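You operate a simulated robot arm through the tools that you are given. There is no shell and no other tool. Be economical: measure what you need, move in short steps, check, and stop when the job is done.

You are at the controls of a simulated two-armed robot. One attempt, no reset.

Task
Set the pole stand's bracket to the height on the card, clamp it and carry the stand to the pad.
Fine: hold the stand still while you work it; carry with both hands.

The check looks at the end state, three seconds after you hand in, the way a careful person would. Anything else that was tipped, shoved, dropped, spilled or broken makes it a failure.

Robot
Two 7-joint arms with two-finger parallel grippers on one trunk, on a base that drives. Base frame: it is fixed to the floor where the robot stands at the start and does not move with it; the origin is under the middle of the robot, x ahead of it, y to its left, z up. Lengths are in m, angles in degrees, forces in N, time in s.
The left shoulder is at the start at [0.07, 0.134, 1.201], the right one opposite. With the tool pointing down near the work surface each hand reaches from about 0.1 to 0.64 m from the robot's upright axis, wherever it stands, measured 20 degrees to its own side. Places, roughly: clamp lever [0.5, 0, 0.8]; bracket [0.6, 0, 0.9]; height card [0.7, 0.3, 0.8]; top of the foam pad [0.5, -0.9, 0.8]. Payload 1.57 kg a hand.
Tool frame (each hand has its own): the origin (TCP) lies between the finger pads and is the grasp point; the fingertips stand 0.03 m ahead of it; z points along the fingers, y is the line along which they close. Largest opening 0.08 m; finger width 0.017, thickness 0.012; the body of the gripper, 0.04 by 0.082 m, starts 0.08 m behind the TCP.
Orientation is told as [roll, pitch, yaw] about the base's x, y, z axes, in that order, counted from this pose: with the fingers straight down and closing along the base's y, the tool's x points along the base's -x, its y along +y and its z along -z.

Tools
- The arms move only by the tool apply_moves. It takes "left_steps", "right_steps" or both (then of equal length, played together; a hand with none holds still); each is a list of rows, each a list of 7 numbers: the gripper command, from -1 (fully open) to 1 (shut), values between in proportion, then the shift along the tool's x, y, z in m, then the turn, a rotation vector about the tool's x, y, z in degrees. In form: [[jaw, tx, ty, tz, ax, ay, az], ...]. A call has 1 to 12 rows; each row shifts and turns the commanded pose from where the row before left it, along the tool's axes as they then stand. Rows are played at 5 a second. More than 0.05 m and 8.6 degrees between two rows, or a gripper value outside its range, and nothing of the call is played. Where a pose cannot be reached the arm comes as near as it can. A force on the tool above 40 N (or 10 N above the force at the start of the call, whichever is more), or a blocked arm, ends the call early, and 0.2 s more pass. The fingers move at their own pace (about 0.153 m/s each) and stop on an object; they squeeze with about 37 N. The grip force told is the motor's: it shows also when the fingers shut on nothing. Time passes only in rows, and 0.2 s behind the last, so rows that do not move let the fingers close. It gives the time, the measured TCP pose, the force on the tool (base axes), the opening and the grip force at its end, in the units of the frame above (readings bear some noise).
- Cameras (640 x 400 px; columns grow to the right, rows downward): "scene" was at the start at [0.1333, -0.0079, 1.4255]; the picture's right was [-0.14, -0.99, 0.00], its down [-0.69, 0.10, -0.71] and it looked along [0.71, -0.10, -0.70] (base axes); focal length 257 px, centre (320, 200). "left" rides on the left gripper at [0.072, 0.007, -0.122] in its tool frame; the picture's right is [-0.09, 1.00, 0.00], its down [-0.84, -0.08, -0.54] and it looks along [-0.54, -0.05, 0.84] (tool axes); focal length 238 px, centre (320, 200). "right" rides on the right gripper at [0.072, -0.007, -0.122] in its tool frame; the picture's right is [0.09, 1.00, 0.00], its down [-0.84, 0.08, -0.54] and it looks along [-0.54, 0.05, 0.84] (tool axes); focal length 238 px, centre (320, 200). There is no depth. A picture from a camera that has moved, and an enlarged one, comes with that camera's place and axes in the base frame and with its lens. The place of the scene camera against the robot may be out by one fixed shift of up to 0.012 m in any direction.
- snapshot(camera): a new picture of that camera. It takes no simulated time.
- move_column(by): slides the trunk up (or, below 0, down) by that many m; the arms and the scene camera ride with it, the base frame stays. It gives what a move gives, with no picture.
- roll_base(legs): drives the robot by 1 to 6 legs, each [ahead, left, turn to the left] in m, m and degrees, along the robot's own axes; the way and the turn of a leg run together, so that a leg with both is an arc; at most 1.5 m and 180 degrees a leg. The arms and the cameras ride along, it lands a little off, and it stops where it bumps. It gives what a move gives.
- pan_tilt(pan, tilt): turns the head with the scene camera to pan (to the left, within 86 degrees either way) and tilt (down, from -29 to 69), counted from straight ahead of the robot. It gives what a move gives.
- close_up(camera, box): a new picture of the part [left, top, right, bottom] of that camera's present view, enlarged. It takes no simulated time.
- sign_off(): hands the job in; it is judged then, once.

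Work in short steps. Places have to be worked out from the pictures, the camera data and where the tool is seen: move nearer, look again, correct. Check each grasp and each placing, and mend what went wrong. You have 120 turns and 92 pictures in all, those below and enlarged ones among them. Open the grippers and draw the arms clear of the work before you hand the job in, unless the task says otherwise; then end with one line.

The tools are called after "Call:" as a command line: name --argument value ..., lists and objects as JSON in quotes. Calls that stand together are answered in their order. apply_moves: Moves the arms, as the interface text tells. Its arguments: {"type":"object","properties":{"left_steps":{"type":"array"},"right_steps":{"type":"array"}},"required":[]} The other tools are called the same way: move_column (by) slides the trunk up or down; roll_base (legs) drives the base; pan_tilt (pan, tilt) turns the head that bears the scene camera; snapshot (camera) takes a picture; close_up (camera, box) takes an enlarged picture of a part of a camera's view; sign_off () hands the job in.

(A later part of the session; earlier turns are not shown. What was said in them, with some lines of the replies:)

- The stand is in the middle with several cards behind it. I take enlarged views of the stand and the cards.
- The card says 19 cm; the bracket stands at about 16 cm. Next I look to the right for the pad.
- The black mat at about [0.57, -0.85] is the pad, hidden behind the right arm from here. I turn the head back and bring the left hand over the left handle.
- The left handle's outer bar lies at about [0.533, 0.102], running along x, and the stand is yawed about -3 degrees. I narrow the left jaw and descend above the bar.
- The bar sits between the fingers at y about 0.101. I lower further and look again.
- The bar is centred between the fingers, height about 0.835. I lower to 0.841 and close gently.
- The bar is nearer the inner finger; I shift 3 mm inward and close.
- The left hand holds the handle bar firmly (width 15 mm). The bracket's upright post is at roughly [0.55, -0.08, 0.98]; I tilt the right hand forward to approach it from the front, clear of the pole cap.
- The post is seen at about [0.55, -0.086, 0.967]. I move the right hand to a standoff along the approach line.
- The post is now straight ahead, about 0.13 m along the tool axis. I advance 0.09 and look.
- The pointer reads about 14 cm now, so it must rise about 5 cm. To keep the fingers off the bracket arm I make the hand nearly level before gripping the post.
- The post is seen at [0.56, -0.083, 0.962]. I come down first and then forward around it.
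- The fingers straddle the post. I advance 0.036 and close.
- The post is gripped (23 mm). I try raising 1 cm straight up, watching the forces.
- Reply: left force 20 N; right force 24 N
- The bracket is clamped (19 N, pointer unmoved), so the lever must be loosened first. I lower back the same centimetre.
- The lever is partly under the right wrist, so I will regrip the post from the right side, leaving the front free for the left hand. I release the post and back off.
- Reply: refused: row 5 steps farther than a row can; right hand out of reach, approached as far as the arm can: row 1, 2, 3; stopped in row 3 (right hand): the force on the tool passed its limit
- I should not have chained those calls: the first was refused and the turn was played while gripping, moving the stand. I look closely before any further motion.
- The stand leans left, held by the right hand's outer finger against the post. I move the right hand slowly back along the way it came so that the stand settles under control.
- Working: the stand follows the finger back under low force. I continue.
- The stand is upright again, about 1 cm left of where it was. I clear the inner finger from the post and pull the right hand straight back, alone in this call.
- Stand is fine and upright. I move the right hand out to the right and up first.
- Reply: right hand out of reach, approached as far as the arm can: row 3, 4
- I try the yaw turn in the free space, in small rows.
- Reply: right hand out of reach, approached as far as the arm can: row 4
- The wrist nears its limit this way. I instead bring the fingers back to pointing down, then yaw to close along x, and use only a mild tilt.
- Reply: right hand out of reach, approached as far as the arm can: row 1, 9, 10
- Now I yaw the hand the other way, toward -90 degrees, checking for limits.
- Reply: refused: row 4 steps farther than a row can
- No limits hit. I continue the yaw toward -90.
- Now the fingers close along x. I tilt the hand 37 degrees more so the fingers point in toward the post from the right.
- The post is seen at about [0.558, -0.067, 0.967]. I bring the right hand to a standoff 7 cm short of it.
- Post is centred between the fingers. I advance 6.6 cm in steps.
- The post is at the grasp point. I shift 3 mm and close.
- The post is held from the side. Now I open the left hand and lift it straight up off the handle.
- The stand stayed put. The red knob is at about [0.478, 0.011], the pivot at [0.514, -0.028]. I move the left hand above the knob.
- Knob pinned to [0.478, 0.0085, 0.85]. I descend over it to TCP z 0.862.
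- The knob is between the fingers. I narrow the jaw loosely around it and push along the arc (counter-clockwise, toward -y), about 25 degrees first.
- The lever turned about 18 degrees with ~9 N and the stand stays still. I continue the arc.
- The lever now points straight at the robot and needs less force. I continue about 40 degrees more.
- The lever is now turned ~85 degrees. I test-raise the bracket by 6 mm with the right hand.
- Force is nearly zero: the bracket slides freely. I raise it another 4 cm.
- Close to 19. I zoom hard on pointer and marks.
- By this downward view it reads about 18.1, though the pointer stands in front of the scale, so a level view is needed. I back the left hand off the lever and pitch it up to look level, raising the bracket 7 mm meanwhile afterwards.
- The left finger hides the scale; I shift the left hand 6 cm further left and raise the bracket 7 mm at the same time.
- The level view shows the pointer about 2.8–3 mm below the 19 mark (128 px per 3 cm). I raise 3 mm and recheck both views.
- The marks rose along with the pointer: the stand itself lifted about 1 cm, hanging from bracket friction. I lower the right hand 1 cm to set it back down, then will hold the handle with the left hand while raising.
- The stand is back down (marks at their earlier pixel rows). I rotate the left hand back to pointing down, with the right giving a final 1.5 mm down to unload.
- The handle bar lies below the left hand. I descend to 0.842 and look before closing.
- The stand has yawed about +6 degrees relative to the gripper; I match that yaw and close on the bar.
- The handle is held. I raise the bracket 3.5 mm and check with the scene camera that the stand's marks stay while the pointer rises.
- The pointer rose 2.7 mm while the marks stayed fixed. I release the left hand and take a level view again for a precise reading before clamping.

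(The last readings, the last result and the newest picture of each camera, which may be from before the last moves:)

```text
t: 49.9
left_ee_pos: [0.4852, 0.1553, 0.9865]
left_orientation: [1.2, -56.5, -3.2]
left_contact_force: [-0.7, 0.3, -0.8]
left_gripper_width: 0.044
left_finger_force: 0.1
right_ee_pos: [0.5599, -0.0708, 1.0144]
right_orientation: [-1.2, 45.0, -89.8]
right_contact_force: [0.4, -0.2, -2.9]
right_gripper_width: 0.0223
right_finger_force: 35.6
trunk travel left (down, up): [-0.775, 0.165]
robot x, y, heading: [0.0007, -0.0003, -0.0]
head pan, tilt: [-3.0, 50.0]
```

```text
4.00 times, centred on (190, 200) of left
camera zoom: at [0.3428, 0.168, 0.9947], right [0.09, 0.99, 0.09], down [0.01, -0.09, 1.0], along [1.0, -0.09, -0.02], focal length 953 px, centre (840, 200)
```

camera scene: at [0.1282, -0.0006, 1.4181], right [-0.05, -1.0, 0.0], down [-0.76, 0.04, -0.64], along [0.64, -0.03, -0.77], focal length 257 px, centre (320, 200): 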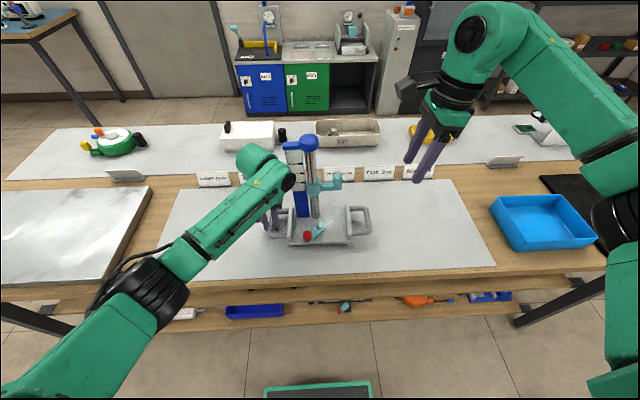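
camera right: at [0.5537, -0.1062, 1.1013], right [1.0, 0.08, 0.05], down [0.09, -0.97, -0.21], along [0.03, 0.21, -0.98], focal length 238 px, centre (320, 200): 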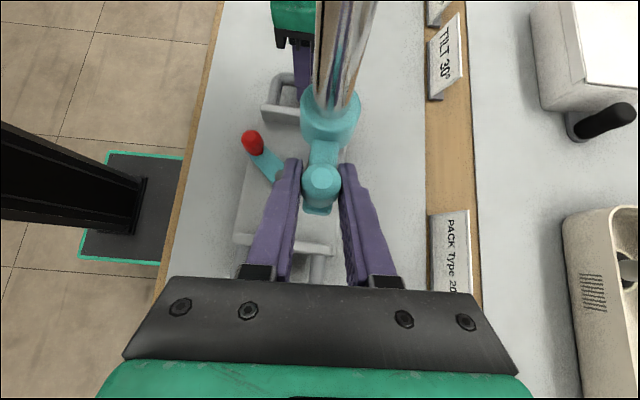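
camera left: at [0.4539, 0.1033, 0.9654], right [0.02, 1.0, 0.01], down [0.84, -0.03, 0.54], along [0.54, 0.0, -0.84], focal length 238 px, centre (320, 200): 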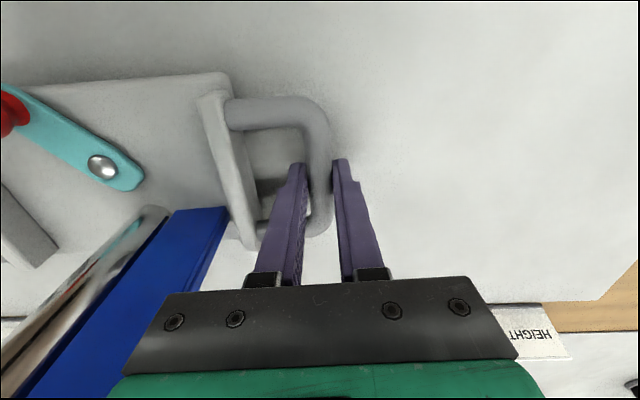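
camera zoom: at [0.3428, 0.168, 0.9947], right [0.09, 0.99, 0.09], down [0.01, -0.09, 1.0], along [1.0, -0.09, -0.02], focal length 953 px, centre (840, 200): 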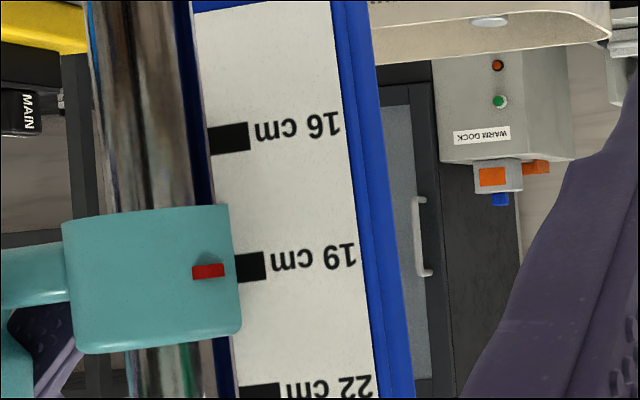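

At camera level with the pointer (z 0.995), the pointer lines up with the 19 cm mark. I bring the left hand back down over the lever knob to clamp.

Call:
apply_moves --left_steps '[[-0.1, 0, 0, 0, 0, 8.1, 0], [-0.1, 0, 0, 0, 0, 8.1, 0], [-0.1, 0, 0, 0, 0, 8.1, 0], [-0.1, 0, 0, 0, 0, 8.1, 0], [-0.1, 0, 0, 0, 0, 8.1, 0], [-0.1, 0, 0, 0, 0, 8.1, 0], [-0.1, 0, 0, 0, 0, 8.1, 0], [-0.1, 0.01, -0.045, 0, 0, 0, 0], [-0.1, 0.005, -0.045, 0, 0, 0, 0], [-0.1, 0.002, -0.045, 0.01, 0, 0, 0], [-0.1, 0.002, -0.045, 0.01, 0, 0, 0], [-0.1, 0, -0.036, 0.012, 0, 0, 0]]'

Call:
snapshot --camera "left"

```text
t: 52.5
left_ee_pos: [0.4569, -0.0604, 0.9521]
left_orientation: [0.9, 0.4, -2.1]
left_contact_force: [1.1, -0.4, -1.6]
left_gripper_width: 0.0441
left_finger_force: 0.1
right_ee_pos: [0.5598, -0.0728, 1.0143]
right_orientation: [-1.4, 45.0, -89.8]
right_contact_force: [0.0, -1.4, -0.4]
right_gripper_width: 0.0223
right_finger_force: 34.9
trunk travel left (down, up): [-0.775, 0.165]
robot x, y, heading: [-0.0012, 0.0017, 0.2]
head pan, tilt: [-3.0, 50.0]
```

```text
25 pictures are left
camera left: at [0.386, -0.0528, 1.0739], right [0.13, 0.99, 0.01], down [0.84, -0.12, 0.54], along [0.53, -0.06, -0.84], focal length 238 px, centre (320, 200)
```

left: 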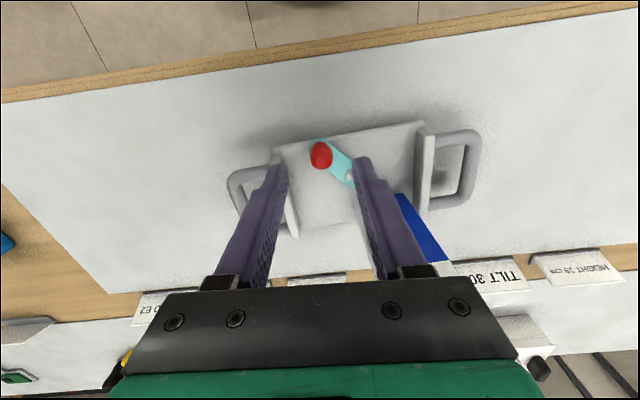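

Knob at [0.474, -0.061]. I descend over it.

Call:
apply_moves --left_steps '[[-0.1, -0.017, 0, 0.02, 0, 0, 0], [-0.1, 0, 0, 0.04, 0, 0, 0], [-0.1, 0, 0, 0.02, 0, 0, 0], [-0.1, 0, 0, 0.01, 0, 0, 0], [0.35, 0, 0, 0, 0, 0, 0]]'

Call:
snapshot --camera "left"

```text
t: 53.7
left_ee_pos: [0.4735, -0.0593, 0.8619]
left_orientation: [0.7, 0.4, -2.1]
left_contact_force: [0.4, -0.7, -0.9]
left_gripper_width: 0.0266
left_finger_force: 0.8
right_ee_pos: [0.5594, -0.0706, 1.0137]
right_orientation: [-1.4, 45.0, -89.8]
right_contact_force: [0.5, 0.8, -0.6]
right_gripper_width: 0.0224
right_finger_force: 35.7
trunk travel left (down, up): [-0.775, 0.165]
robot x, y, heading: [-0.0011, 0.0043, -0.2]
head pan, tilt: [-3.0, 50.0]
```

```text
24 pictures are left
camera left: at [0.4023, -0.051, 0.9845], right [0.13, 0.99, 0.01], down [0.84, -0.11, 0.54], along [0.53, -0.06, -0.84], focal length 238 px, centre (320, 200)
```

left: 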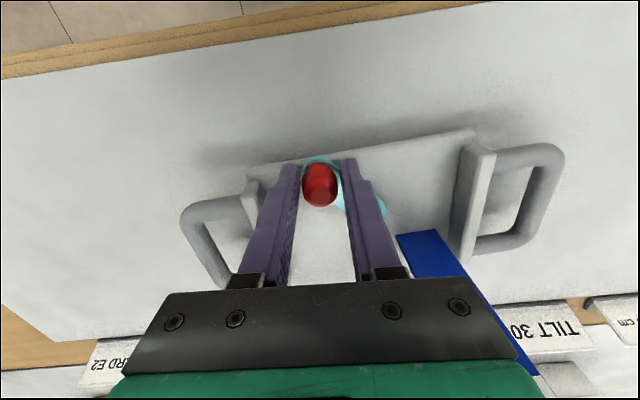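

The knob is between the fingers. I push it clockwise (toward +y) along the arc, first half.

Call:
apply_moves --left_steps '[[0.35, 0.004, 0.008, 0, 0, 0, 0], [0.35, 0.003, 0.008, 0, 0, 0, 0], [0.35, 0.002, 0.008, 0, 0, 0, 0], [0.35, 0.001, 0.008, 0, 0, 0, 0]]'

Call:
snapshot --camera "left"

```text
t: 54.7
left_ee_pos: [0.4661, -0.0264, 0.8594]
left_orientation: [0.5, 0.5, -2.2]
left_contact_force: [-5.5, -6.9, -0.9]
left_gripper_width: 0.0322
left_finger_force: 3.7
right_ee_pos: [0.5596, -0.0697, 1.0144]
right_orientation: [-1.2, 45.1, -89.8]
right_contact_force: [5.4, 7.6, -3.2]
right_gripper_width: 0.0228
right_finger_force: 35.5
trunk travel left (down, up): [-0.775, 0.165]
robot x, y, heading: [0.0001, -0.0001, -0.2]
head pan, tilt: [-3.0, 50.0]
```

```text
23 pictures are left
camera left: at [0.3942, -0.0181, 0.9847], right [0.13, 0.99, 0.01], down [0.84, -0.12, 0.53], along [0.53, -0.06, -0.85], focal length 238 px, centre (320, 200)
```

left: 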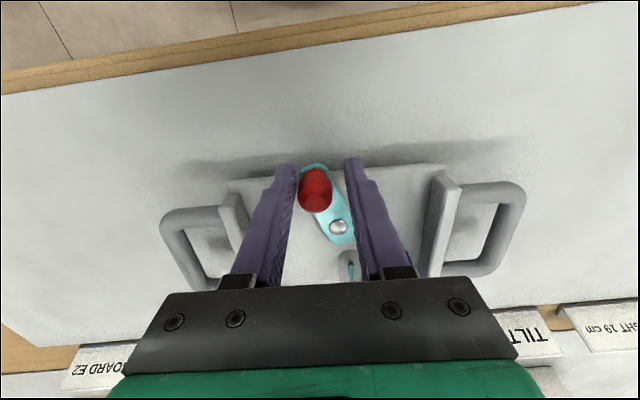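

The lever is turning. I continue the arc.

Call:
apply_moves --left_steps '[[0.35, 0.001, 0.008, 0, 0, 0, 0], [0.35, 0, 0.008, 0, 0, 0, 0], [0.35, -0.003, 0.008, 0, 0, 0, 0], [0.35, -0.004, 0.007, 0, 0, 0, 0]]'

Call:
snapshot --camera "left"

```text
t: 55.7
left_ee_pos: [0.4728, 0.0056, 0.8624]
left_orientation: [0.7, 0.5, -2.2]
left_contact_force: [-1.6, -3.6, 0.0]
left_gripper_width: 0.0292
left_finger_force: 1.8
right_ee_pos: [0.5604, -0.0709, 1.0141]
right_orientation: [-1.4, 44.9, -89.8]
right_contact_force: [1.1, 2.8, -4.7]
right_gripper_width: 0.0226
right_finger_force: 35.0
trunk travel left (down, up): [-0.775, 0.165]
robot x, y, heading: [0.0026, 0.001, -0.1]
head pan, tilt: [-3.0, 50.0]
```

```text
22 pictures are left
camera left: at [0.4022, 0.0128, 0.985], right [0.13, 0.99, 0.01], down [0.84, -0.11, 0.53], along [0.53, -0.06, -0.85], focal length 238 px, centre (320, 200)
```

left: 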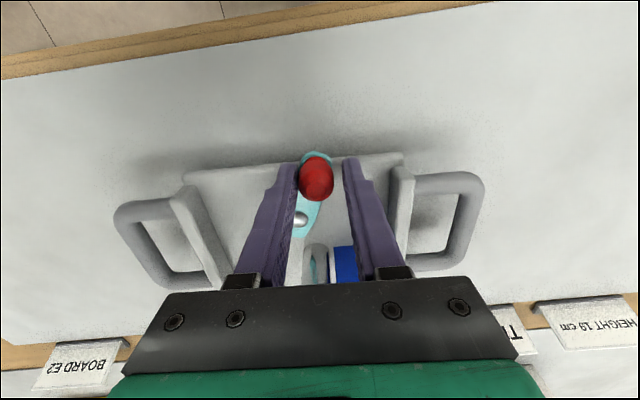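

About 20 degrees remain to the original clamped angle. I push on.

Call:
apply_moves --left_steps '[[0.35, -0.004, 0.006, 0, 0, 0, 0], [0.35, -0.005, 0.006, 0, 0, 0, 0], [0.35, -0.005, 0.005, 0, 0, 0, 0]]'

Call:
snapshot --camera "left"

```text
t: 56.5
left_ee_pos: [0.4879, 0.0213, 0.8625]
left_orientation: [0.6, 0.5, -2.2]
left_contact_force: [-3.5, -7.1, -0.5]
left_gripper_width: 0.0325
left_finger_force: 4.3
right_ee_pos: [0.5612, -0.0701, 1.0151]
right_orientation: [-1.3, 45.1, -89.8]
right_contact_force: [3.9, 7.3, -6.0]
right_gripper_width: 0.0227
right_finger_force: 35.1
trunk travel left (down, up): [-0.775, 0.165]
robot x, y, heading: [-0.0029, 0.0008, 0.2]
head pan, tilt: [-3.0, 50.0]
```

```text
21 pictures are left
camera left: at [0.4162, 0.0283, 0.985], right [0.13, 0.99, 0.01], down [0.84, -0.12, 0.53], along [0.53, -0.06, -0.85], focal length 238 px, centre (320, 200)
```

left: 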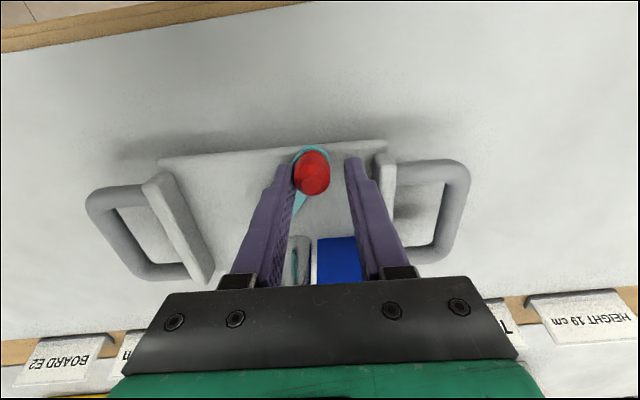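

Nearly at the original angle. I push a little further to make it firm.

Call:
apply_moves --left_steps '[[0.35, -0.005, 0.005, 0, 0, 0, 0], [0.35, -0.004, 0.004, 0, 0, 0, 0]]'

Call:
snapshot --camera "left"

```text
t: 57.1
left_ee_pos: [0.4975, 0.0315, 0.8642]
left_orientation: [0.8, 0.4, -2.0]
left_contact_force: [2.0, -2.5, 2.3]
left_gripper_width: 0.0287
left_finger_force: 1.8
right_ee_pos: [0.5602, -0.0712, 1.0142]
right_orientation: [-1.6, 44.9, -89.9]
right_contact_force: [-1.4, 3.5, -7.3]
right_gripper_width: 0.0228
right_finger_force: 34.6
trunk travel left (down, up): [-0.775, 0.165]
robot x, y, heading: [-0.0029, 0.0009, 0.0]
head pan, tilt: [-3.0, 50.0]
```

```text
20 pictures are left
camera left: at [0.4264, 0.0379, 0.9853], right [0.13, 0.99, 0.01], down [0.84, -0.11, 0.54], along [0.53, -0.06, -0.84], focal length 238 px, centre (320, 200)
```

left: 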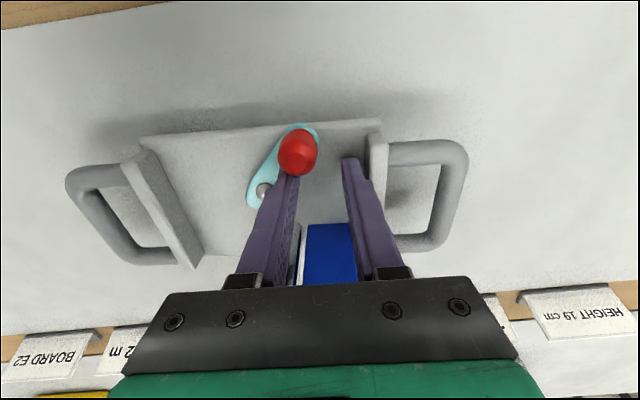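

The lever is back at its original clamped angle, though the knob slipped toward the finger's edge. I realign on the knob and press once more to feel for the stop.

Call:
apply_moves --left_steps '[[0.2, 0, -0.011, 0, 0, 0, 0], [0.2, 0.017, 0, 0, 0, 0, 0], [0.35, -0.002, 0.004, 0, 0, 0, 0], [0.35, -0.003, 0.005, 0, 0, 0, 0], [0.35, -0.002, 0.003, 0, 0, 0, 0]]'

Call:
snapshot --camera "left"

```text
t: 58.3
left_ee_pos: [0.4868, 0.0303, 0.8628]
left_orientation: [0.6, 0.4, -2.3]
left_contact_force: [-4.8, -10.1, 3.0]
left_gripper_width: 0.0349
left_finger_force: 5.3
right_ee_pos: [0.5612, -0.0709, 1.0152]
right_orientation: [-1.3, 45.0, -89.8]
right_contact_force: [2.8, 10.3, -8.0]
right_gripper_width: 0.0231
right_finger_force: 35.2
trunk travel left (down, up): [-0.775, 0.165]
robot x, y, heading: [-0.0001, 0.0021, 0.1]
head pan, tilt: [-3.0, 50.0]
```

```text
19 pictures are left
camera left: at [0.4151, 0.0386, 0.9858], right [0.13, 0.99, 0.01], down [0.84, -0.11, 0.53], along [0.53, -0.06, -0.84], focal length 238 px, centre (320, 200)
```

left: 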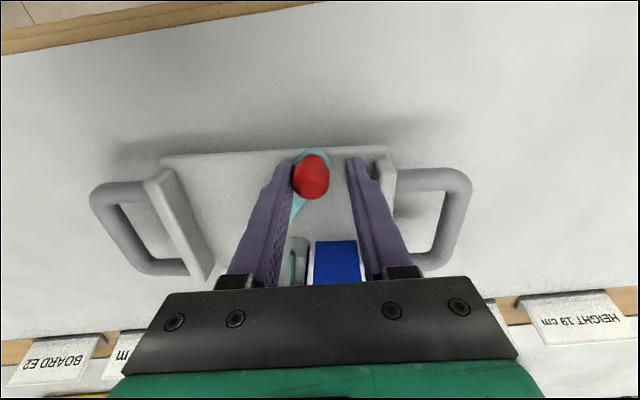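

Force rose to ~11 N with little motion. I open, lift the left hand off, and inspect lever and height.

Call:
apply_moves --left_steps '[[0, 0, -0.004, 0, 0, 0, 0], [-0.1, 0, 0, -0.03, 0, 0, 0], [-0.1, 0, 0, -0.04, 0, 0, 0], [-0.1, 0, 0.04, -0.02, 0, 0, 0], [-0.1, 0, 0.04, 0, 0, 0, 0]]'

Call:
snapshot --camera "left"

Call:
close_up --camera "scene" --box '[285, 155, 325, 185]'

```text
t: 59.5
left_ee_pos: [0.4896, 0.1074, 0.9542]
left_orientation: [0.6, 0.4, -2.1]
left_contact_force: [0.4, 0.7, 0.2]
left_gripper_width: 0.0439
left_finger_force: 0.1
right_ee_pos: [0.5589, -0.071, 1.014]
right_orientation: [-1.4, 44.9, -89.8]
right_contact_force: [-0.2, -0.2, -4.4]
right_gripper_width: 0.0225
right_finger_force: 34.9
trunk travel left (down, up): [-0.775, 0.165]
robot x, y, heading: [-0.0011, -0.0004, -0.3]
head pan, tilt: [-3.0, 50.0]
```

```text
18 pictures are left
camera left: at [0.4186, 0.1151, 1.0771], right [0.13, 0.99, 0.01], down [0.84, -0.11, 0.53], along [0.53, -0.06, -0.85], focal length 238 px, centre (320, 200)
```

left: 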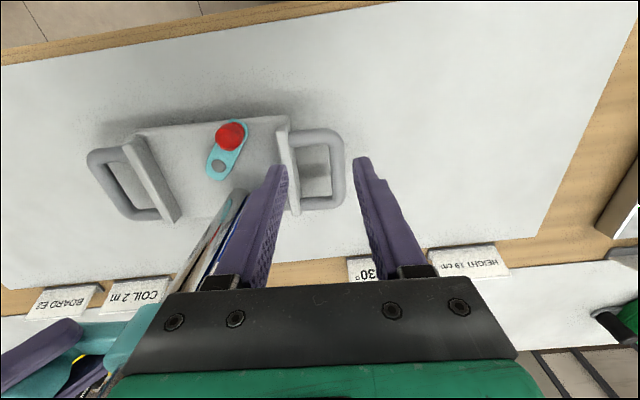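

```text
13.33 times, centred on (305, 170) of scene
camera zoom: at [0.1298, 0.0005, 1.4179], right [-0.05, -1.0, 0.0], down [-0.77, 0.04, -0.64], along [0.64, -0.03, -0.77], focal length 3427 px, centre (520, 600)
```

zoom: 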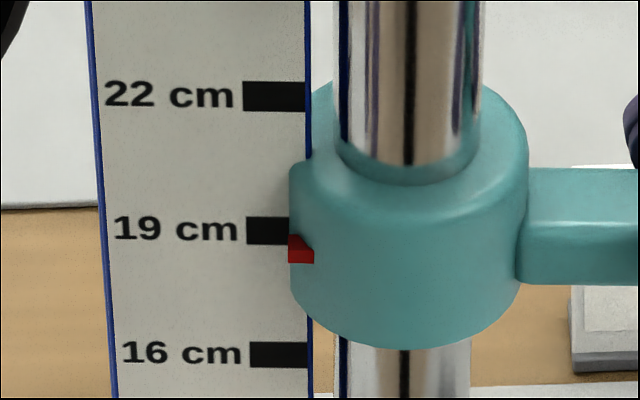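

Lever is back at its original clamped angle, and pointer height is unchanged. Now the left hand goes to the left handle bar, seen at about [0.532, 0.118].

Call:
apply_moves --left_steps '[[-0.1, -0.02, 0.006, 0, 0, 0, 0], [-0.1, -0.021, 0.006, 0.03, 0, 0, 0], [-0.1, 0, 0, 0.04, 0, 0, 0], [-0.1, 0, 0, 0.02, 0, 0, 0]]'

Call:
snapshot --camera "left"

```text
t: 60.5
left_ee_pos: [0.5316, 0.1176, 0.8628]
left_orientation: [0.7, 0.4, -2.1]
left_contact_force: [-0.8, 0.3, 0.6]
left_gripper_width: 0.044
left_finger_force: 0.0
right_ee_pos: [0.559, -0.0712, 1.0148]
right_orientation: [-1.4, 44.9, -89.9]
right_contact_force: [0.3, -0.1, -5.0]
right_gripper_width: 0.0225
right_finger_force: 34.9
trunk travel left (down, up): [-0.775, 0.165]
robot x, y, heading: [0.0023, -0.0007, 0.1]
head pan, tilt: [-3.0, 50.0]
```

```text
16 pictures are left
camera left: at [0.4603, 0.1254, 0.9858], right [0.13, 0.99, 0.01], down [0.84, -0.11, 0.53], along [0.53, -0.06, -0.84], focal length 238 px, centre (320, 200)
```

left: 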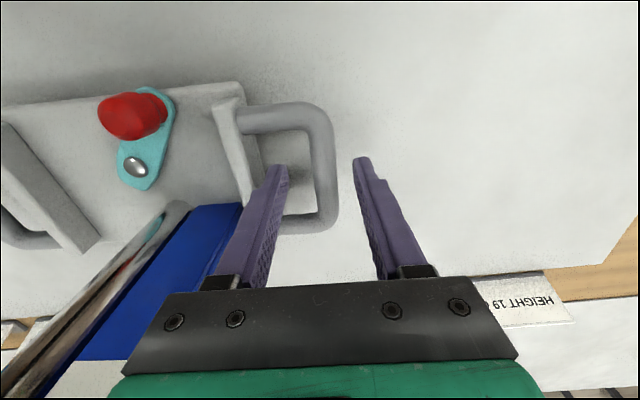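

Centred. I lower 2 cm and close on the bar.

Call:
apply_moves --left_steps '[[-0.1, 0, 0.001, 0.015, 0, 0, 0], [-0.1, 0, 0, 0.006, 0, 0, 0], [0.3, 0, 0, 0, 0, 0, 0], [0.6, 0, 0, 0, 0, 0, 0], [1, 0, 0, 0, 0, 0, 0], [1, 0, 0, 0, 0, 0, 0]]'

```text
t: 61.9
left_ee_pos: [0.5324, 0.119, 0.8419]
left_orientation: [0.8, 0.4, -2.0]
left_contact_force: [-0.9, 8.8, -0.6]
left_gripper_width: 0.0155
left_finger_force: 31.3
right_ee_pos: [0.5609, -0.0715, 1.0148]
right_orientation: [-1.4, 44.8, -89.9]
right_contact_force: [0.0, -8.9, -0.5]
right_gripper_width: 0.0223
right_finger_force: 34.8
trunk travel left (down, up): [-0.775, 0.165]
robot x, y, heading: [0.0009, 0.0011, -0.2]
head pan, tilt: [-3.0, 50.0]
```

To confirm the clamp, I press the bracket down 4 mm: a loose one slid at about 4–5 N, a clamped one should push back more.

Call:
apply_moves --right_steps '[[1, -0.0014, 0, 0.0014, 0, 0, 0], [1, -0.0014, 0, 0.0014, 0, 0, 0]]'

```text
t: 62.5
left_ee_pos: [0.5297, 0.1198, 0.8421]
left_orientation: [0.9, 0.6, -2.0]
left_contact_force: [0.8, 14.2, -11.0]
left_gripper_width: 0.0152
left_finger_force: 30.7
right_ee_pos: [0.5605, -0.0714, 1.0138]
right_orientation: [-1.0, 45.4, -89.6]
right_contact_force: [2.3, -17.5, 19.6]
right_gripper_width: 0.0224
right_finger_force: 34.8
trunk travel left (down, up): [-0.775, 0.165]
robot x, y, heading: [-0.0012, -0.0003, -0.1]
head pan, tilt: [-3.0, 50.0]
```

19.6 N and practically no motion: clamped. I undo the press and release the post, backing out along the approach line.

Call:
apply_moves --right_steps '[[1, 0.0014, 0, -0.0014, 0, 0, 0], [1, 0.0014, 0, -0.0014, 0, 0, 0], [0.5, 0, 0, 0, 0, 0, 0], [-0.1, 0, 0, 0, 0, 0, 0], [-0.1, 0, 0, -0.03, 0, 0, 0], [-0.1, 0, 0, -0.04, 0, 0, 0], [-0.1, 0, -0.02, -0.04, 0, 0, 0]]'

```text
t: 64.1
left_ee_pos: [0.5302, 0.1177, 0.8421]
left_orientation: [0.9, 0.4, -2.1]
left_contact_force: [0.5, -0.6, 0.0]
left_gripper_width: 0.0155
left_finger_force: 31.1
right_ee_pos: [0.5409, -0.1498, 1.0932]
right_orientation: [-1.3, 45.0, -89.8]
right_contact_force: [0.2, 0.0, -0.1]
right_gripper_width: 0.0439
right_finger_force: 0.0
trunk travel left (down, up): [-0.775, 0.165]
robot x, y, heading: [0.0011, -0.0023, -0.2]
head pan, tilt: [-3.0, 50.0]
```

I turn the right hand back to fingers-down, closing along y, clear of the stand.

Call:
apply_moves --right_steps '[[-0.1, -0.02, 0, -0.02, 0, 0, 0], [-0.1, 0, 0, 0, 0, -7.5, 0], [-0.1, 0, 0, 0, 0, -7.5, 0], [-0.1, 0, 0, 0, 0, -7.5, 0], [-0.1, 0, 0, 0, 0, -7.5, 0], [-0.1, 0, 0, 0, 0, -7.5, 0], [-0.1, 0, 0, 0, 0, -7.5, 0]]'

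Call:
apply_moves --right_steps '[[-0.1, 0, 0, 0, 0, 0, -8], [-0.1, 0, 0, 0, 0, 0, -8], [-0.1, 0, 0, 0, 0, 0, -8], [-0.1, 0, 0, 0, 0, 0, -8], [-0.1, 0, 0, 0, 0, 0, -8], [-0.1, 0, 0, 0, 0, 0, -8], [-0.1, 0, 0, 0, 0, 0, -8], [-0.1, 0, 0, 0, 0, 0, -8], [-0.1, 0, 0, 0, 0, 0, -8], [-0.1, 0, 0, 0, 0, 0, -8], [-0.1, 0, 0, 0, 0, 0, -6]]'

Call:
snapshot --camera "right"

```text
t: 65.7
left_ee_pos: [0.5314, 0.1186, 0.8425]
left_orientation: [0.7, 0.4, -2.0]
left_contact_force: [-1.5, 0.7, 0.1]
left_gripper_width: 0.0154
left_finger_force: 31.4
right_ee_pos: [0.5437, -0.1768, 1.0918]
right_orientation: [-0.9, -0.1, -88.7]
right_contact_force: [0.4, 0.7, -0.4]
right_gripper_width: 0.0439
right_finger_force: 0.0
trunk travel left (down, up): [-0.775, 0.165]
robot x, y, heading: [-0.0006, -0.0017, 0.0]
head pan, tilt: [-3.0, 50.0]
```

```text
t: 68.1
left_ee_pos: [0.5314, 0.1189, 0.8424]
left_orientation: [0.7, 0.4, -2.1]
left_contact_force: [0.3, 0.3, 0.6]
left_gripper_width: 0.0155
left_finger_force: 30.6
right_ee_pos: [0.544, -0.1771, 1.0924]
right_orientation: [-0.1, 1.0, -2.7]
right_contact_force: [-0.2, -0.6, -0.3]
right_gripper_width: 0.044
right_finger_force: 0.1
trunk travel left (down, up): [-0.775, 0.165]
robot x, y, heading: [0.0002, 0.0009, -0.1]
head pan, tilt: [-3.0, 50.0]
```

```text
15 pictures are left
camera right: at [0.4722, -0.1799, 1.2151], right [-0.04, 1.0, 0.0], down [0.85, 0.04, 0.53], along [0.53, 0.02, -0.85], focal length 238 px, centre (320, 200)
```

right: 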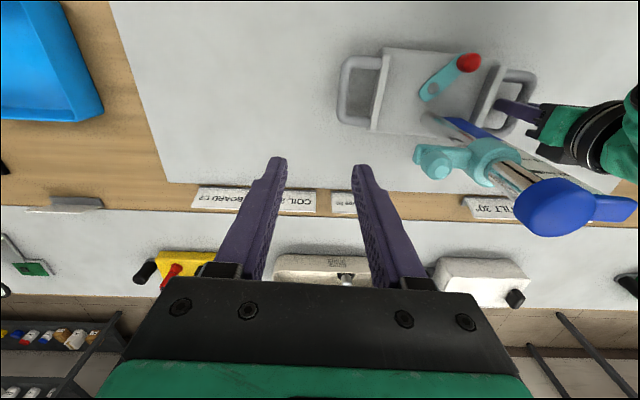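

The right bar appears at about [0.518, -0.143]. I move above it and look again.

Call:
apply_moves --right_steps '[[-0.1, 0.0065, 0.0085, 0.04, 0, 0, 0], [-0.1, 0.0065, 0.0085, 0.04, 0, 0, 0], [-0.1, 0.0065, 0.0085, 0.04, 0, 0, 0], [-0.1, 0.0065, 0.0085, 0.04, 0, 0, 0]]'

Call:
snapshot --camera "right"

```text
t: 69.1
left_ee_pos: [0.5309, 0.1193, 0.842]
left_orientation: [0.6, 0.4, -2.1]
left_contact_force: [0.6, -0.6, -0.2]
left_gripper_width: 0.0155
left_finger_force: 30.9
right_ee_pos: [0.5163, -0.1412, 0.932]
right_orientation: [0.0, 0.8, -2.7]
right_contact_force: [-0.1, -0.1, 0.1]
right_gripper_width: 0.0443
right_finger_force: 0.0
trunk travel left (down, up): [-0.775, 0.165]
robot x, y, heading: [-0.001, 0.0014, 0.1]
head pan, tilt: [-3.0, 50.0]
```

```text
14 pictures are left
camera right: at [0.4457, -0.1447, 1.0551], right [-0.04, 1.0, 0.0], down [0.85, 0.04, 0.53], along [0.53, 0.02, -0.85], focal length 238 px, centre (320, 200)
```

right: 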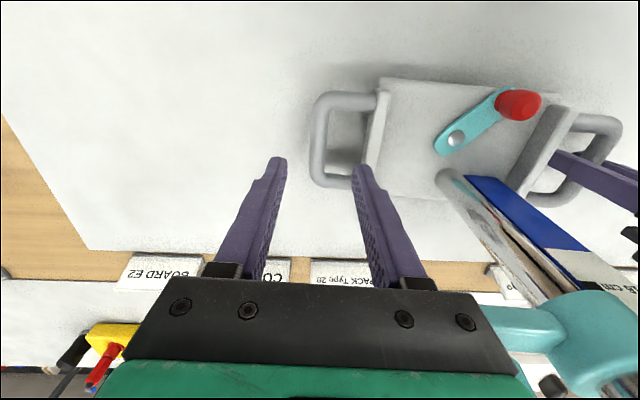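

Well aligned. I descend and look before closing.

Call:
apply_moves --right_steps '[[-0.1, 0, -0.001, 0.035, 0, 0, 0], [-0.1, 0, 0, 0.035, 0, 0, 0], [-0.1, 0, 0, 0.019, 0, 0, 0]]'

Call:
snapshot --camera "right"

```text
t: 69.9
left_ee_pos: [0.5309, 0.1187, 0.8435]
left_orientation: [0.8, 0.3, -2.1]
left_contact_force: [-0.3, -0.5, 0.3]
left_gripper_width: 0.0154
left_finger_force: 31.2
right_ee_pos: [0.5142, -0.1433, 0.8445]
right_orientation: [-0.1, 0.9, -2.9]
right_contact_force: [0.6, -0.2, -0.1]
right_gripper_width: 0.0442
right_finger_force: 0.1
trunk travel left (down, up): [-0.775, 0.165]
robot x, y, heading: [-0.0015, 0.0024, 0.1]
head pan, tilt: [-3.0, 50.0]
```

```text
13 pictures are left
camera right: at [0.443, -0.1466, 0.9663], right [-0.04, 1.0, 0.0], down [0.85, 0.04, 0.53], along [0.53, 0.02, -0.85], focal length 238 px, centre (320, 200)
```

right: 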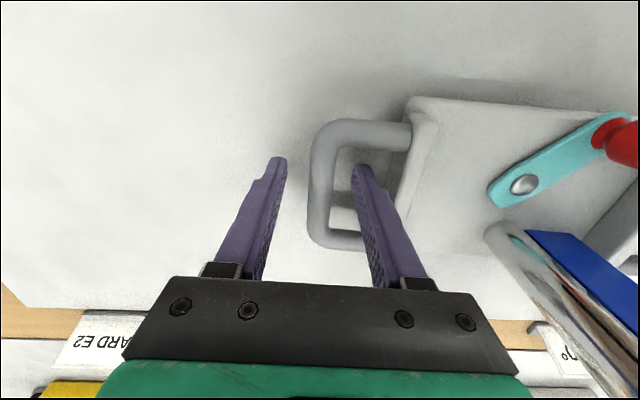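

The bar is centred between the fingers; I close the right hand on it.

Call:
apply_moves --right_steps '[[0.3, 0, 0, 0.002, 0, 0, 0], [0.6, 0, 0, 0, 0, 0, 0], [1, 0, 0, 0, 0, 0, 0], [1, 0, 0, 0, 0, 0, 0]]'

```text
t: 70.9
left_ee_pos: [0.5298, 0.119, 0.8435]
left_orientation: [0.7, 0.4, -2.1]
left_contact_force: [1.5, -2.3, -0.9]
left_gripper_width: 0.0153
left_finger_force: 31.3
right_ee_pos: [0.514, -0.1422, 0.8411]
right_orientation: [-0.1, 1.0, -2.8]
right_contact_force: [-1.0, 3.2, -0.3]
right_gripper_width: 0.0157
right_finger_force: 31.1
trunk travel left (down, up): [-0.775, 0.165]
robot x, y, heading: [0.0023, -0.0009, -0.0]
head pan, tilt: [-3.0, 50.0]
```

Both handles are held (15.5 mm each). I lift with the trunk so both hands rise together.

Call:
move_column --by 0.12

Call:
pan_tilt --pan -50 --tilt 45

Call:
snapshot --camera "scene"

```text
t: 72.4
left_ee_pos: [0.5319, 0.1181, 0.9623]
left_orientation: [0.6, 0.4, -2.1]
left_contact_force: [0.4, -6.5, -2.3]
left_gripper_width: 0.0155
left_finger_force: 31.6
right_ee_pos: [0.5153, -0.1431, 0.9618]
right_orientation: [-0.1, 1.0, -2.8]
right_contact_force: [-1.4, 6.0, -2.6]
right_gripper_width: 0.0156
right_finger_force: 31.2
trunk travel left (down, up): [-0.895, 0.045]
robot x, y, heading: [-0.0018, 0.0009, 0.0]
head pan, tilt: [-3.0, 50.0]
```

```text
t: 73.6
left_ee_pos: [0.5314, 0.1188, 0.9618]
left_orientation: [0.6, 0.5, -2.1]
left_contact_force: [0.5, -7.7, -2.8]
left_gripper_width: 0.0154
left_finger_force: 30.8
right_ee_pos: [0.5144, -0.1433, 0.9613]
right_orientation: [-0.1, 1.1, -2.9]
right_contact_force: [-1.2, 6.9, -1.7]
right_gripper_width: 0.0153
right_finger_force: 31.5
trunk travel left (down, up): [-0.895, 0.045]
robot x, y, heading: [0.0006, -0.0003, 0.4]
head pan, tilt: [-50.0, 45.0]
```

```text
12 pictures are left
camera scene: at [0.1058, -0.0589, 1.5448], right [-0.77, -0.64, 0.0], down [-0.46, 0.54, -0.71], along [0.45, -0.54, -0.71], focal length 257 px, centre (320, 200)
```

scene: 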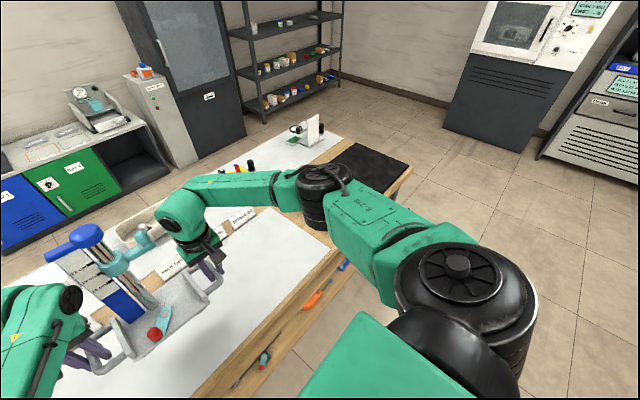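

The stand hangs level and the pad shows beyond the bin, centred at about [0.55, -0.92]. I drive right 0.45 m first and check.

Call:
roll_base --legs '[[0, -0.45, 0]]'

Call:
snapshot --camera "scene"

```text
t: 76.3
left_ee_pos: [0.5322, -0.3321, 0.962]
left_orientation: [0.7, 0.4, -2.1]
left_contact_force: [0.7, -10.0, -2.4]
left_gripper_width: 0.0157
left_finger_force: 30.9
right_ee_pos: [0.5143, -0.5924, 0.9625]
right_orientation: [-0.1, 0.9, -2.7]
right_contact_force: [-0.2, 10.6, -1.2]
right_gripper_width: 0.0155
right_finger_force: 31.3
trunk travel left (down, up): [-0.895, 0.045]
robot x, y, heading: [-0.0017, -0.4558, 0.2]
head pan, tilt: [-50.0, 45.0]
```

```text
11 pictures are left
camera scene: at [0.1061, -0.5079, 1.5448], right [-0.77, -0.64, 0.0], down [-0.46, 0.54, -0.71], along [0.45, -0.54, -0.71], focal length 257 px, centre (320, 200)
```

scene: 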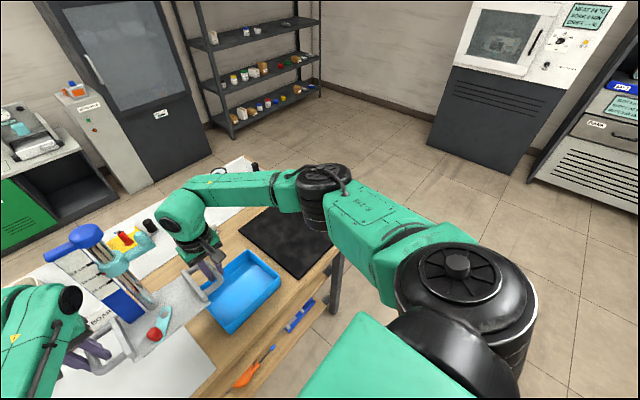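

Pad spans roughly x 0.395–0.70, y -0.76 to -1.07. I drive another 0.453 m right and 0.025 m ahead.

Call:
roll_base --legs '[[0.025, -0.453, 0]]'

Call:
pan_tilt --pan -10 --tilt 50

Call:
snapshot --camera "scene"

Call:
snapshot --camera "right"

```text
t: 79.0
left_ee_pos: [0.5572, -0.7868, 0.9615]
left_orientation: [0.6, 0.5, -2.1]
left_contact_force: [1.2, -0.3, -1.8]
left_gripper_width: 0.0152
left_finger_force: 31.3
right_ee_pos: [0.5395, -1.0487, 0.962]
right_orientation: [-0.1, 1.1, -2.8]
right_contact_force: [-1.2, 0.8, -1.6]
right_gripper_width: 0.0155
right_finger_force: 31.1
trunk travel left (down, up): [-0.895, 0.045]
robot x, y, heading: [0.0257, -0.9081, -0.0]
head pan, tilt: [-50.0, 45.0]
```

```text
t: 80.1
left_ee_pos: [0.5571, -0.7893, 0.9628]
left_orientation: [0.5, 0.4, -2.1]
left_contact_force: [1.7, 0.2, -2.3]
left_gripper_width: 0.0154
left_finger_force: 31.4
right_ee_pos: [0.54, -1.0499, 0.9631]
right_orientation: [-0.1, 1.0, -2.8]
right_contact_force: [-1.3, -0.7, -2.4]
right_gripper_width: 0.0156
right_finger_force: 31.3
trunk travel left (down, up): [-0.895, 0.045]
robot x, y, heading: [0.0266, -0.9041, -0.0]
head pan, tilt: [-10.0, 50.0]
```

```text
10 pictures are left
camera scene: at [0.1547, -0.9167, 1.5378], right [-0.17, -0.98, 0.0], down [-0.75, 0.13, -0.64], along [0.63, -0.11, -0.77], focal length 257 px, centre (320, 200)
```

scene: 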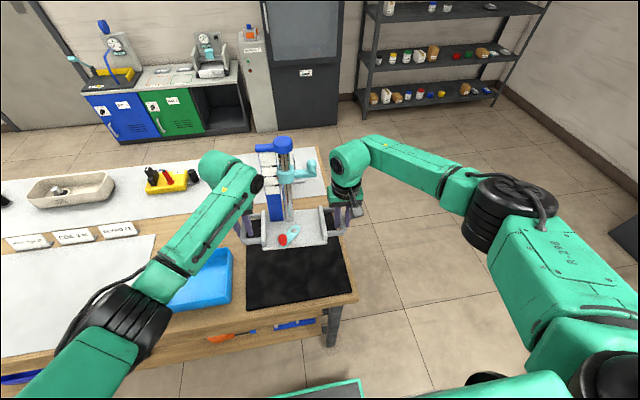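

```text
9 pictures are left
camera right: at [0.4688, -1.0528, 1.0843], right [-0.04, 1.0, 0.0], down [0.85, 0.04, 0.53], along [0.53, 0.02, -0.85], focal length 238 px, centre (320, 200)
```

right: 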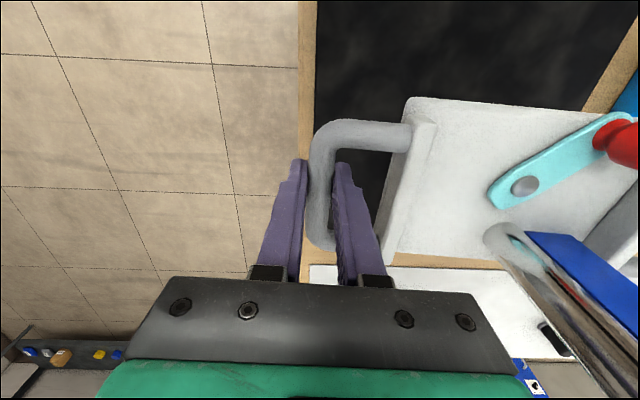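

The stand hovers over the pad, which spans y -0.756 to -1.058. I nudge both hands 1.1 cm left and 0.8 cm ahead to centre it.

Call:
apply_moves --left_steps '[[1, -0.004, 0.0055, 0, 0, 0, 0], [1, -0.004, 0.0055, 0, 0, 0, 0]]' --right_steps '[[1, -0.004, 0.0055, 0, 0, 0, 0], [1, -0.004, 0.0055, 0, 0, 0, 0]]'

Call:
move_column --by -0.1

Call:
snapshot --camera "scene"

```text
t: 80.7
left_ee_pos: [0.566, -0.7767, 0.9628]
left_orientation: [0.7, 0.5, -2.2]
left_contact_force: [0.5, -0.9, -2.4]
left_gripper_width: 0.0156
left_finger_force: 30.8
right_ee_pos: [0.5478, -1.039, 0.9606]
right_orientation: [-0.1, 1.0, -2.8]
right_contact_force: [-1.4, 1.6, -1.9]
right_gripper_width: 0.0156
right_finger_force: 31.0
trunk travel left (down, up): [-0.895, 0.045]
robot x, y, heading: [0.0261, -0.9072, -0.1]
head pan, tilt: [-10.0, 50.0]
```

```text
t: 82.0
left_ee_pos: [0.5657, -0.7769, 0.8625]
left_orientation: [0.7, 0.3, -2.1]
left_contact_force: [1.1, 0.3, -1.7]
left_gripper_width: 0.0154
left_finger_force: 31.5
right_ee_pos: [0.5468, -1.0394, 0.861]
right_orientation: [0.0, 1.1, -2.8]
right_contact_force: [-1.3, 0.3, -2.3]
right_gripper_width: 0.0155
right_finger_force: 31.1
trunk travel left (down, up): [-0.795, 0.145]
robot x, y, heading: [0.0287, -0.9056, 0.1]
head pan, tilt: [-10.0, 50.0]
```

```text
8 pictures are left
camera scene: at [0.1544, -0.9169, 1.4379], right [-0.17, -0.98, 0.0], down [-0.75, 0.13, -0.64], along [0.63, -0.11, -0.77], focal length 257 px, centre (320, 200)
```

scene: 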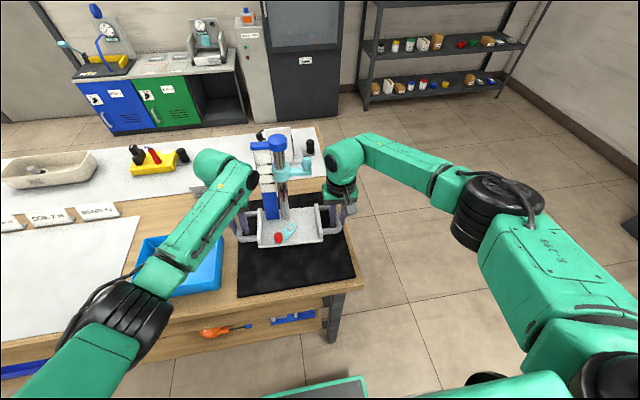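

Pad x-centre is about 0.546 and the stand is at 0.557; I shift 1 cm back and lower further in small trunk steps, watching forces.

Call:
apply_moves --left_steps '[[1, 0.005, 0, 0, 0, 0, 0], [1, 0.005, 0, 0, 0, 0, 0]]' --right_steps '[[1, 0.005, 0, 0, 0, 0, 0], [1, 0.005, 0, 0, 0, 0, 0]]'

Call:
move_column --by -0.01

```text
t: 82.7
left_ee_pos: [0.5549, -0.7779, 0.8623]
left_orientation: [0.6, 0.4, -2.1]
left_contact_force: [0.3, 0.2, -3.3]
left_gripper_width: 0.0153
left_finger_force: 31.3
right_ee_pos: [0.5386, -1.0394, 0.8619]
right_orientation: [0.0, 1.0, -2.8]
right_contact_force: [-0.8, -0.1, -2.4]
right_gripper_width: 0.0155
right_finger_force: 31.1
trunk travel left (down, up): [-0.795, 0.145]
robot x, y, heading: [0.0229, -0.9058, -0.3]
head pan, tilt: [-10.0, 50.0]
```

```text
t: 83.2
left_ee_pos: [0.5552, -0.7779, 0.853]
left_orientation: [0.7, 0.6, -2.1]
left_contact_force: [1.5, -0.8, -2.1]
left_gripper_width: 0.0156
left_finger_force: 31.4
right_ee_pos: [0.5379, -1.0371, 0.851]
right_orientation: [0.0, 1.0, -2.8]
right_contact_force: [-1.2, 1.1, -2.2]
right_gripper_width: 0.0157
right_finger_force: 31.5
trunk travel left (down, up): [-0.785, 0.155]
robot x, y, heading: [0.0276, -0.9081, 0.1]
head pan, tilt: [-10.0, 50.0]
```

Still hanging (-2 N each). I lower 4 mm more.

Call:
move_column --by -0.004

```text
t: 83.8
left_ee_pos: [0.5545, -0.7771, 0.8505]
left_orientation: [0.7, 0.1, -2.1]
left_contact_force: [4.5, 1.4, 3.5]
left_gripper_width: 0.0154
left_finger_force: 30.9
right_ee_pos: [0.5369, -1.0394, 0.8501]
right_orientation: [0.1, 0.5, -2.9]
right_contact_force: [1.9, -4.3, 14.1]
right_gripper_width: 0.0154
right_finger_force: 31.7
trunk travel left (down, up): [-0.781, 0.159]
robot x, y, heading: [0.023, -0.9092, 0.3]
head pan, tilt: [-10.0, 50.0]
```

Contact is made (upward force on both hands). I ease up 1.5 mm and check.

Call:
move_column --by 0.0015

Call:
close_up --camera "scene" --box '[220, 120, 360, 300]'

```text
t: 84.3
left_ee_pos: [0.5544, -0.7768, 0.8506]
left_orientation: [0.7, 0.3, -2.1]
left_contact_force: [4.0, 1.3, 2.1]
left_gripper_width: 0.0153
left_finger_force: 31.5
right_ee_pos: [0.5367, -1.0373, 0.8502]
right_orientation: [-0.1, 0.8, -2.9]
right_contact_force: [5.1, -3.9, 13.6]
right_gripper_width: 0.0153
right_finger_force: 31.6
trunk travel left (down, up): [-0.782, 0.157]
robot x, y, heading: [0.0264, -0.9068, -0.4]
head pan, tilt: [-10.0, 50.0]
```

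```text
2.22 times, centred on (290, 210) of scene
camera zoom: at [0.1525, -0.9168, 1.4257], right [-0.17, -0.98, 0.0], down [-0.75, 0.13, -0.64], along [0.63, -0.11, -0.77], focal length 571 px, centre (387, 178)
```

zoom: 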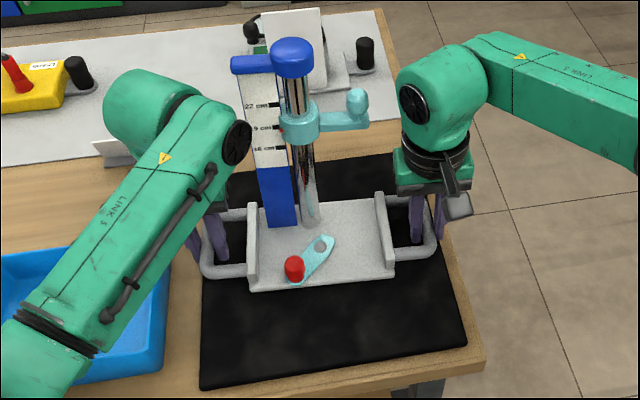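

The stand rests fully on the pad with the pointer near 19. I open both hands and rise straight up.

Call:
apply_moves --left_steps '[[0.5, 0, 0, 0, 0, 0, 0], [0.2, 0, 0, 0, 0, 0, 0], [-0.1, 0, 0, 0, 0, 0, 0], [-0.1, 0, 0, -0.03, 0, 0, 0], [-0.1, 0, 0, -0.04, 0, 0, 0], [-0.1, 0, 0.01, -0.04, 0, 0, 0]]' --right_steps '[[0.5, 0, 0, 0, 0, 0, 0], [0.2, 0, 0, 0, 0, 0, 0], [-0.1, 0, 0, 0, 0, 0, 0], [-0.1, 0, 0, -0.03, 0, 0, 0], [-0.1, 0, 0, -0.04, 0, 0, 0], [-0.1, 0, -0.01, -0.04, 0, 0, 0]]'

Call:
snapshot --camera "scene"

Call:
snapshot --camera "right"

```text
t: 85.7
left_ee_pos: [0.5545, -0.7675, 0.9611]
left_orientation: [0.6, 0.4, -2.1]
left_contact_force: [-0.8, 0.3, 0.1]
left_gripper_width: 0.044
left_finger_force: 0.1
right_ee_pos: [0.5371, -1.049, 0.9611]
right_orientation: [-0.1, 0.9, -2.8]
right_contact_force: [0.1, 0.2, 0.7]
right_gripper_width: 0.0442
right_finger_force: 0.1
trunk travel left (down, up): [-0.782, 0.157]
robot x, y, heading: [0.0245, -0.9072, -0.0]
head pan, tilt: [-10.0, 50.0]
```

```text
6 pictures are left
camera scene: at [0.1526, -0.916, 1.4254], right [-0.17, -0.98, 0.0], down [-0.75, 0.13, -0.64], along [0.63, -0.11, -0.77], focal length 257 px, centre (320, 200)
```

scene: 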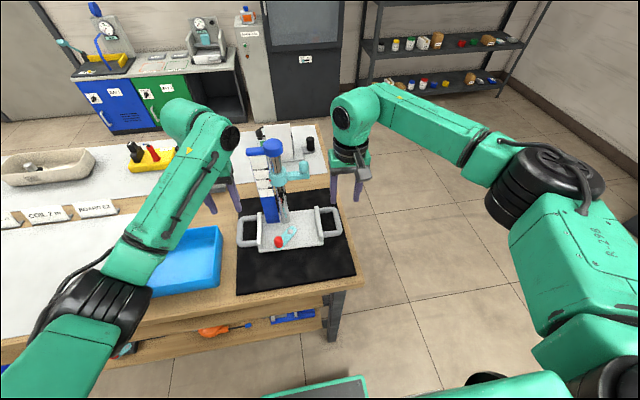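

```text
5 pictures are left
camera right: at [0.4664, -1.0518, 1.0832], right [-0.04, 1.0, 0.0], down [0.85, 0.04, 0.53], along [0.53, 0.02, -0.85], focal length 238 px, centre (320, 200)
```

right: 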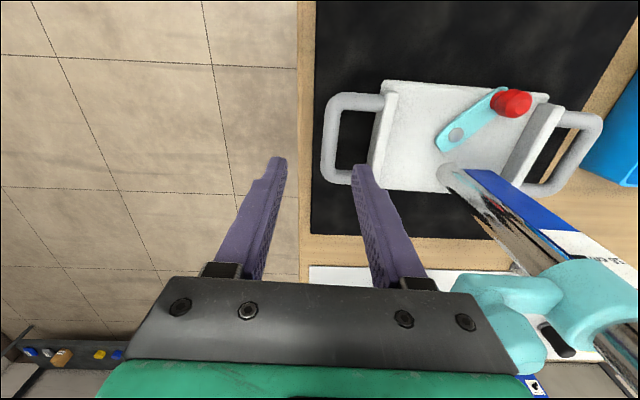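

The stand stands on the pad. I draw both arms up and back, then verify the pointer.

Call:
apply_moves --left_steps '[[-0.1, 0, 0.03, -0.04, 0, 0, 0], [-0.5, 0.03, 0.03, -0.025, 0, 0, 0], [-1, 0.04, 0.02, 0, 0, 0, 0], [-1, 0.04, 0, 0, 0, 0, 0]]' --right_steps '[[-0.1, 0, -0.03, -0.04, 0, 0, 0], [-0.5, 0.03, -0.03, -0.025, 0, 0, 0], [-1, 0.04, -0.02, 0, 0, 0, 0], [-1, 0.04, 0, 0, 0, 0, 0]]'

Call:
close_up --camera "scene" --box '[225, 130, 355, 260]'

Call:
close_up --camera "scene" --box '[250, 160, 295, 195]'

```text
t: 86.7
left_ee_pos: [0.446, -0.6853, 1.0273]
left_orientation: [0.8, 0.3, -2.2]
left_contact_force: [-0.8, -0.3, -0.2]
left_gripper_width: 0.0802
left_finger_force: 0.0
right_ee_pos: [0.4222, -1.1236, 1.0272]
right_orientation: [-0.1, 0.8, -2.8]
right_contact_force: [-0.9, -0.1, 0.5]
right_gripper_width: 0.0797
right_finger_force: 0.1
trunk travel left (down, up): [-0.782, 0.157]
robot x, y, heading: [0.0275, -0.9085, 0.2]
head pan, tilt: [-10.0, 50.0]
```

```text
3.08 times, centred on (290, 195) of scene
camera zoom: at [0.1502, -0.9166, 1.4258], right [-0.17, -0.98, 0.0], down [-0.75, 0.13, -0.64], along [0.63, -0.11, -0.76], focal length 791 px, centre (412, 215)
```

zoom: 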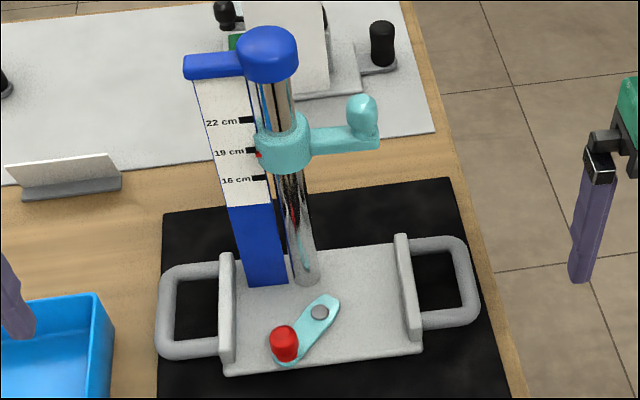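

```text
11.43 times, centred on (272, 178) of scene
camera zoom: at [0.1502, -0.9166, 1.4258], right [-0.17, -0.98, 0.0], down [-0.75, 0.13, -0.64], along [0.63, -0.11, -0.76], focal length 2937 px, centre (863, 457)
```

zoom: 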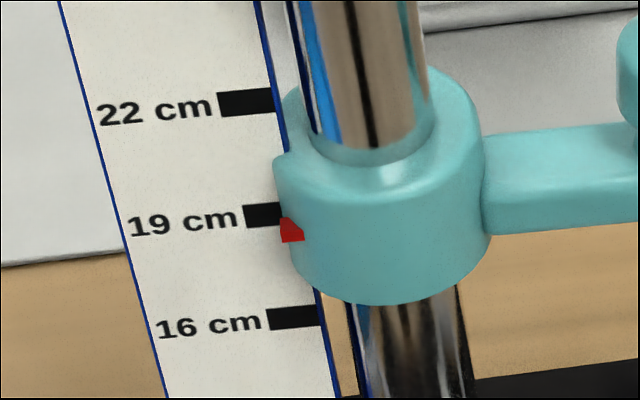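

The pointer still sits at the 19 cm mark, allowing for this camera's downward angle. The lever is clamped, the stand is upright on the pad, and both hands are open and clear.

Call:
sign_off

```text
The job is handed in.
```

The bracket is set to 19 cm and clamped, and I carried the stand with both hands to the foam pad. It is upright there, and nothing else was disturbed. Along the way a bad call of mine tilted the stand and shifted it about 1 cm before I righted it, and the stand turned slightly and once lifted about 1 cm while I worked the bracket and lever.
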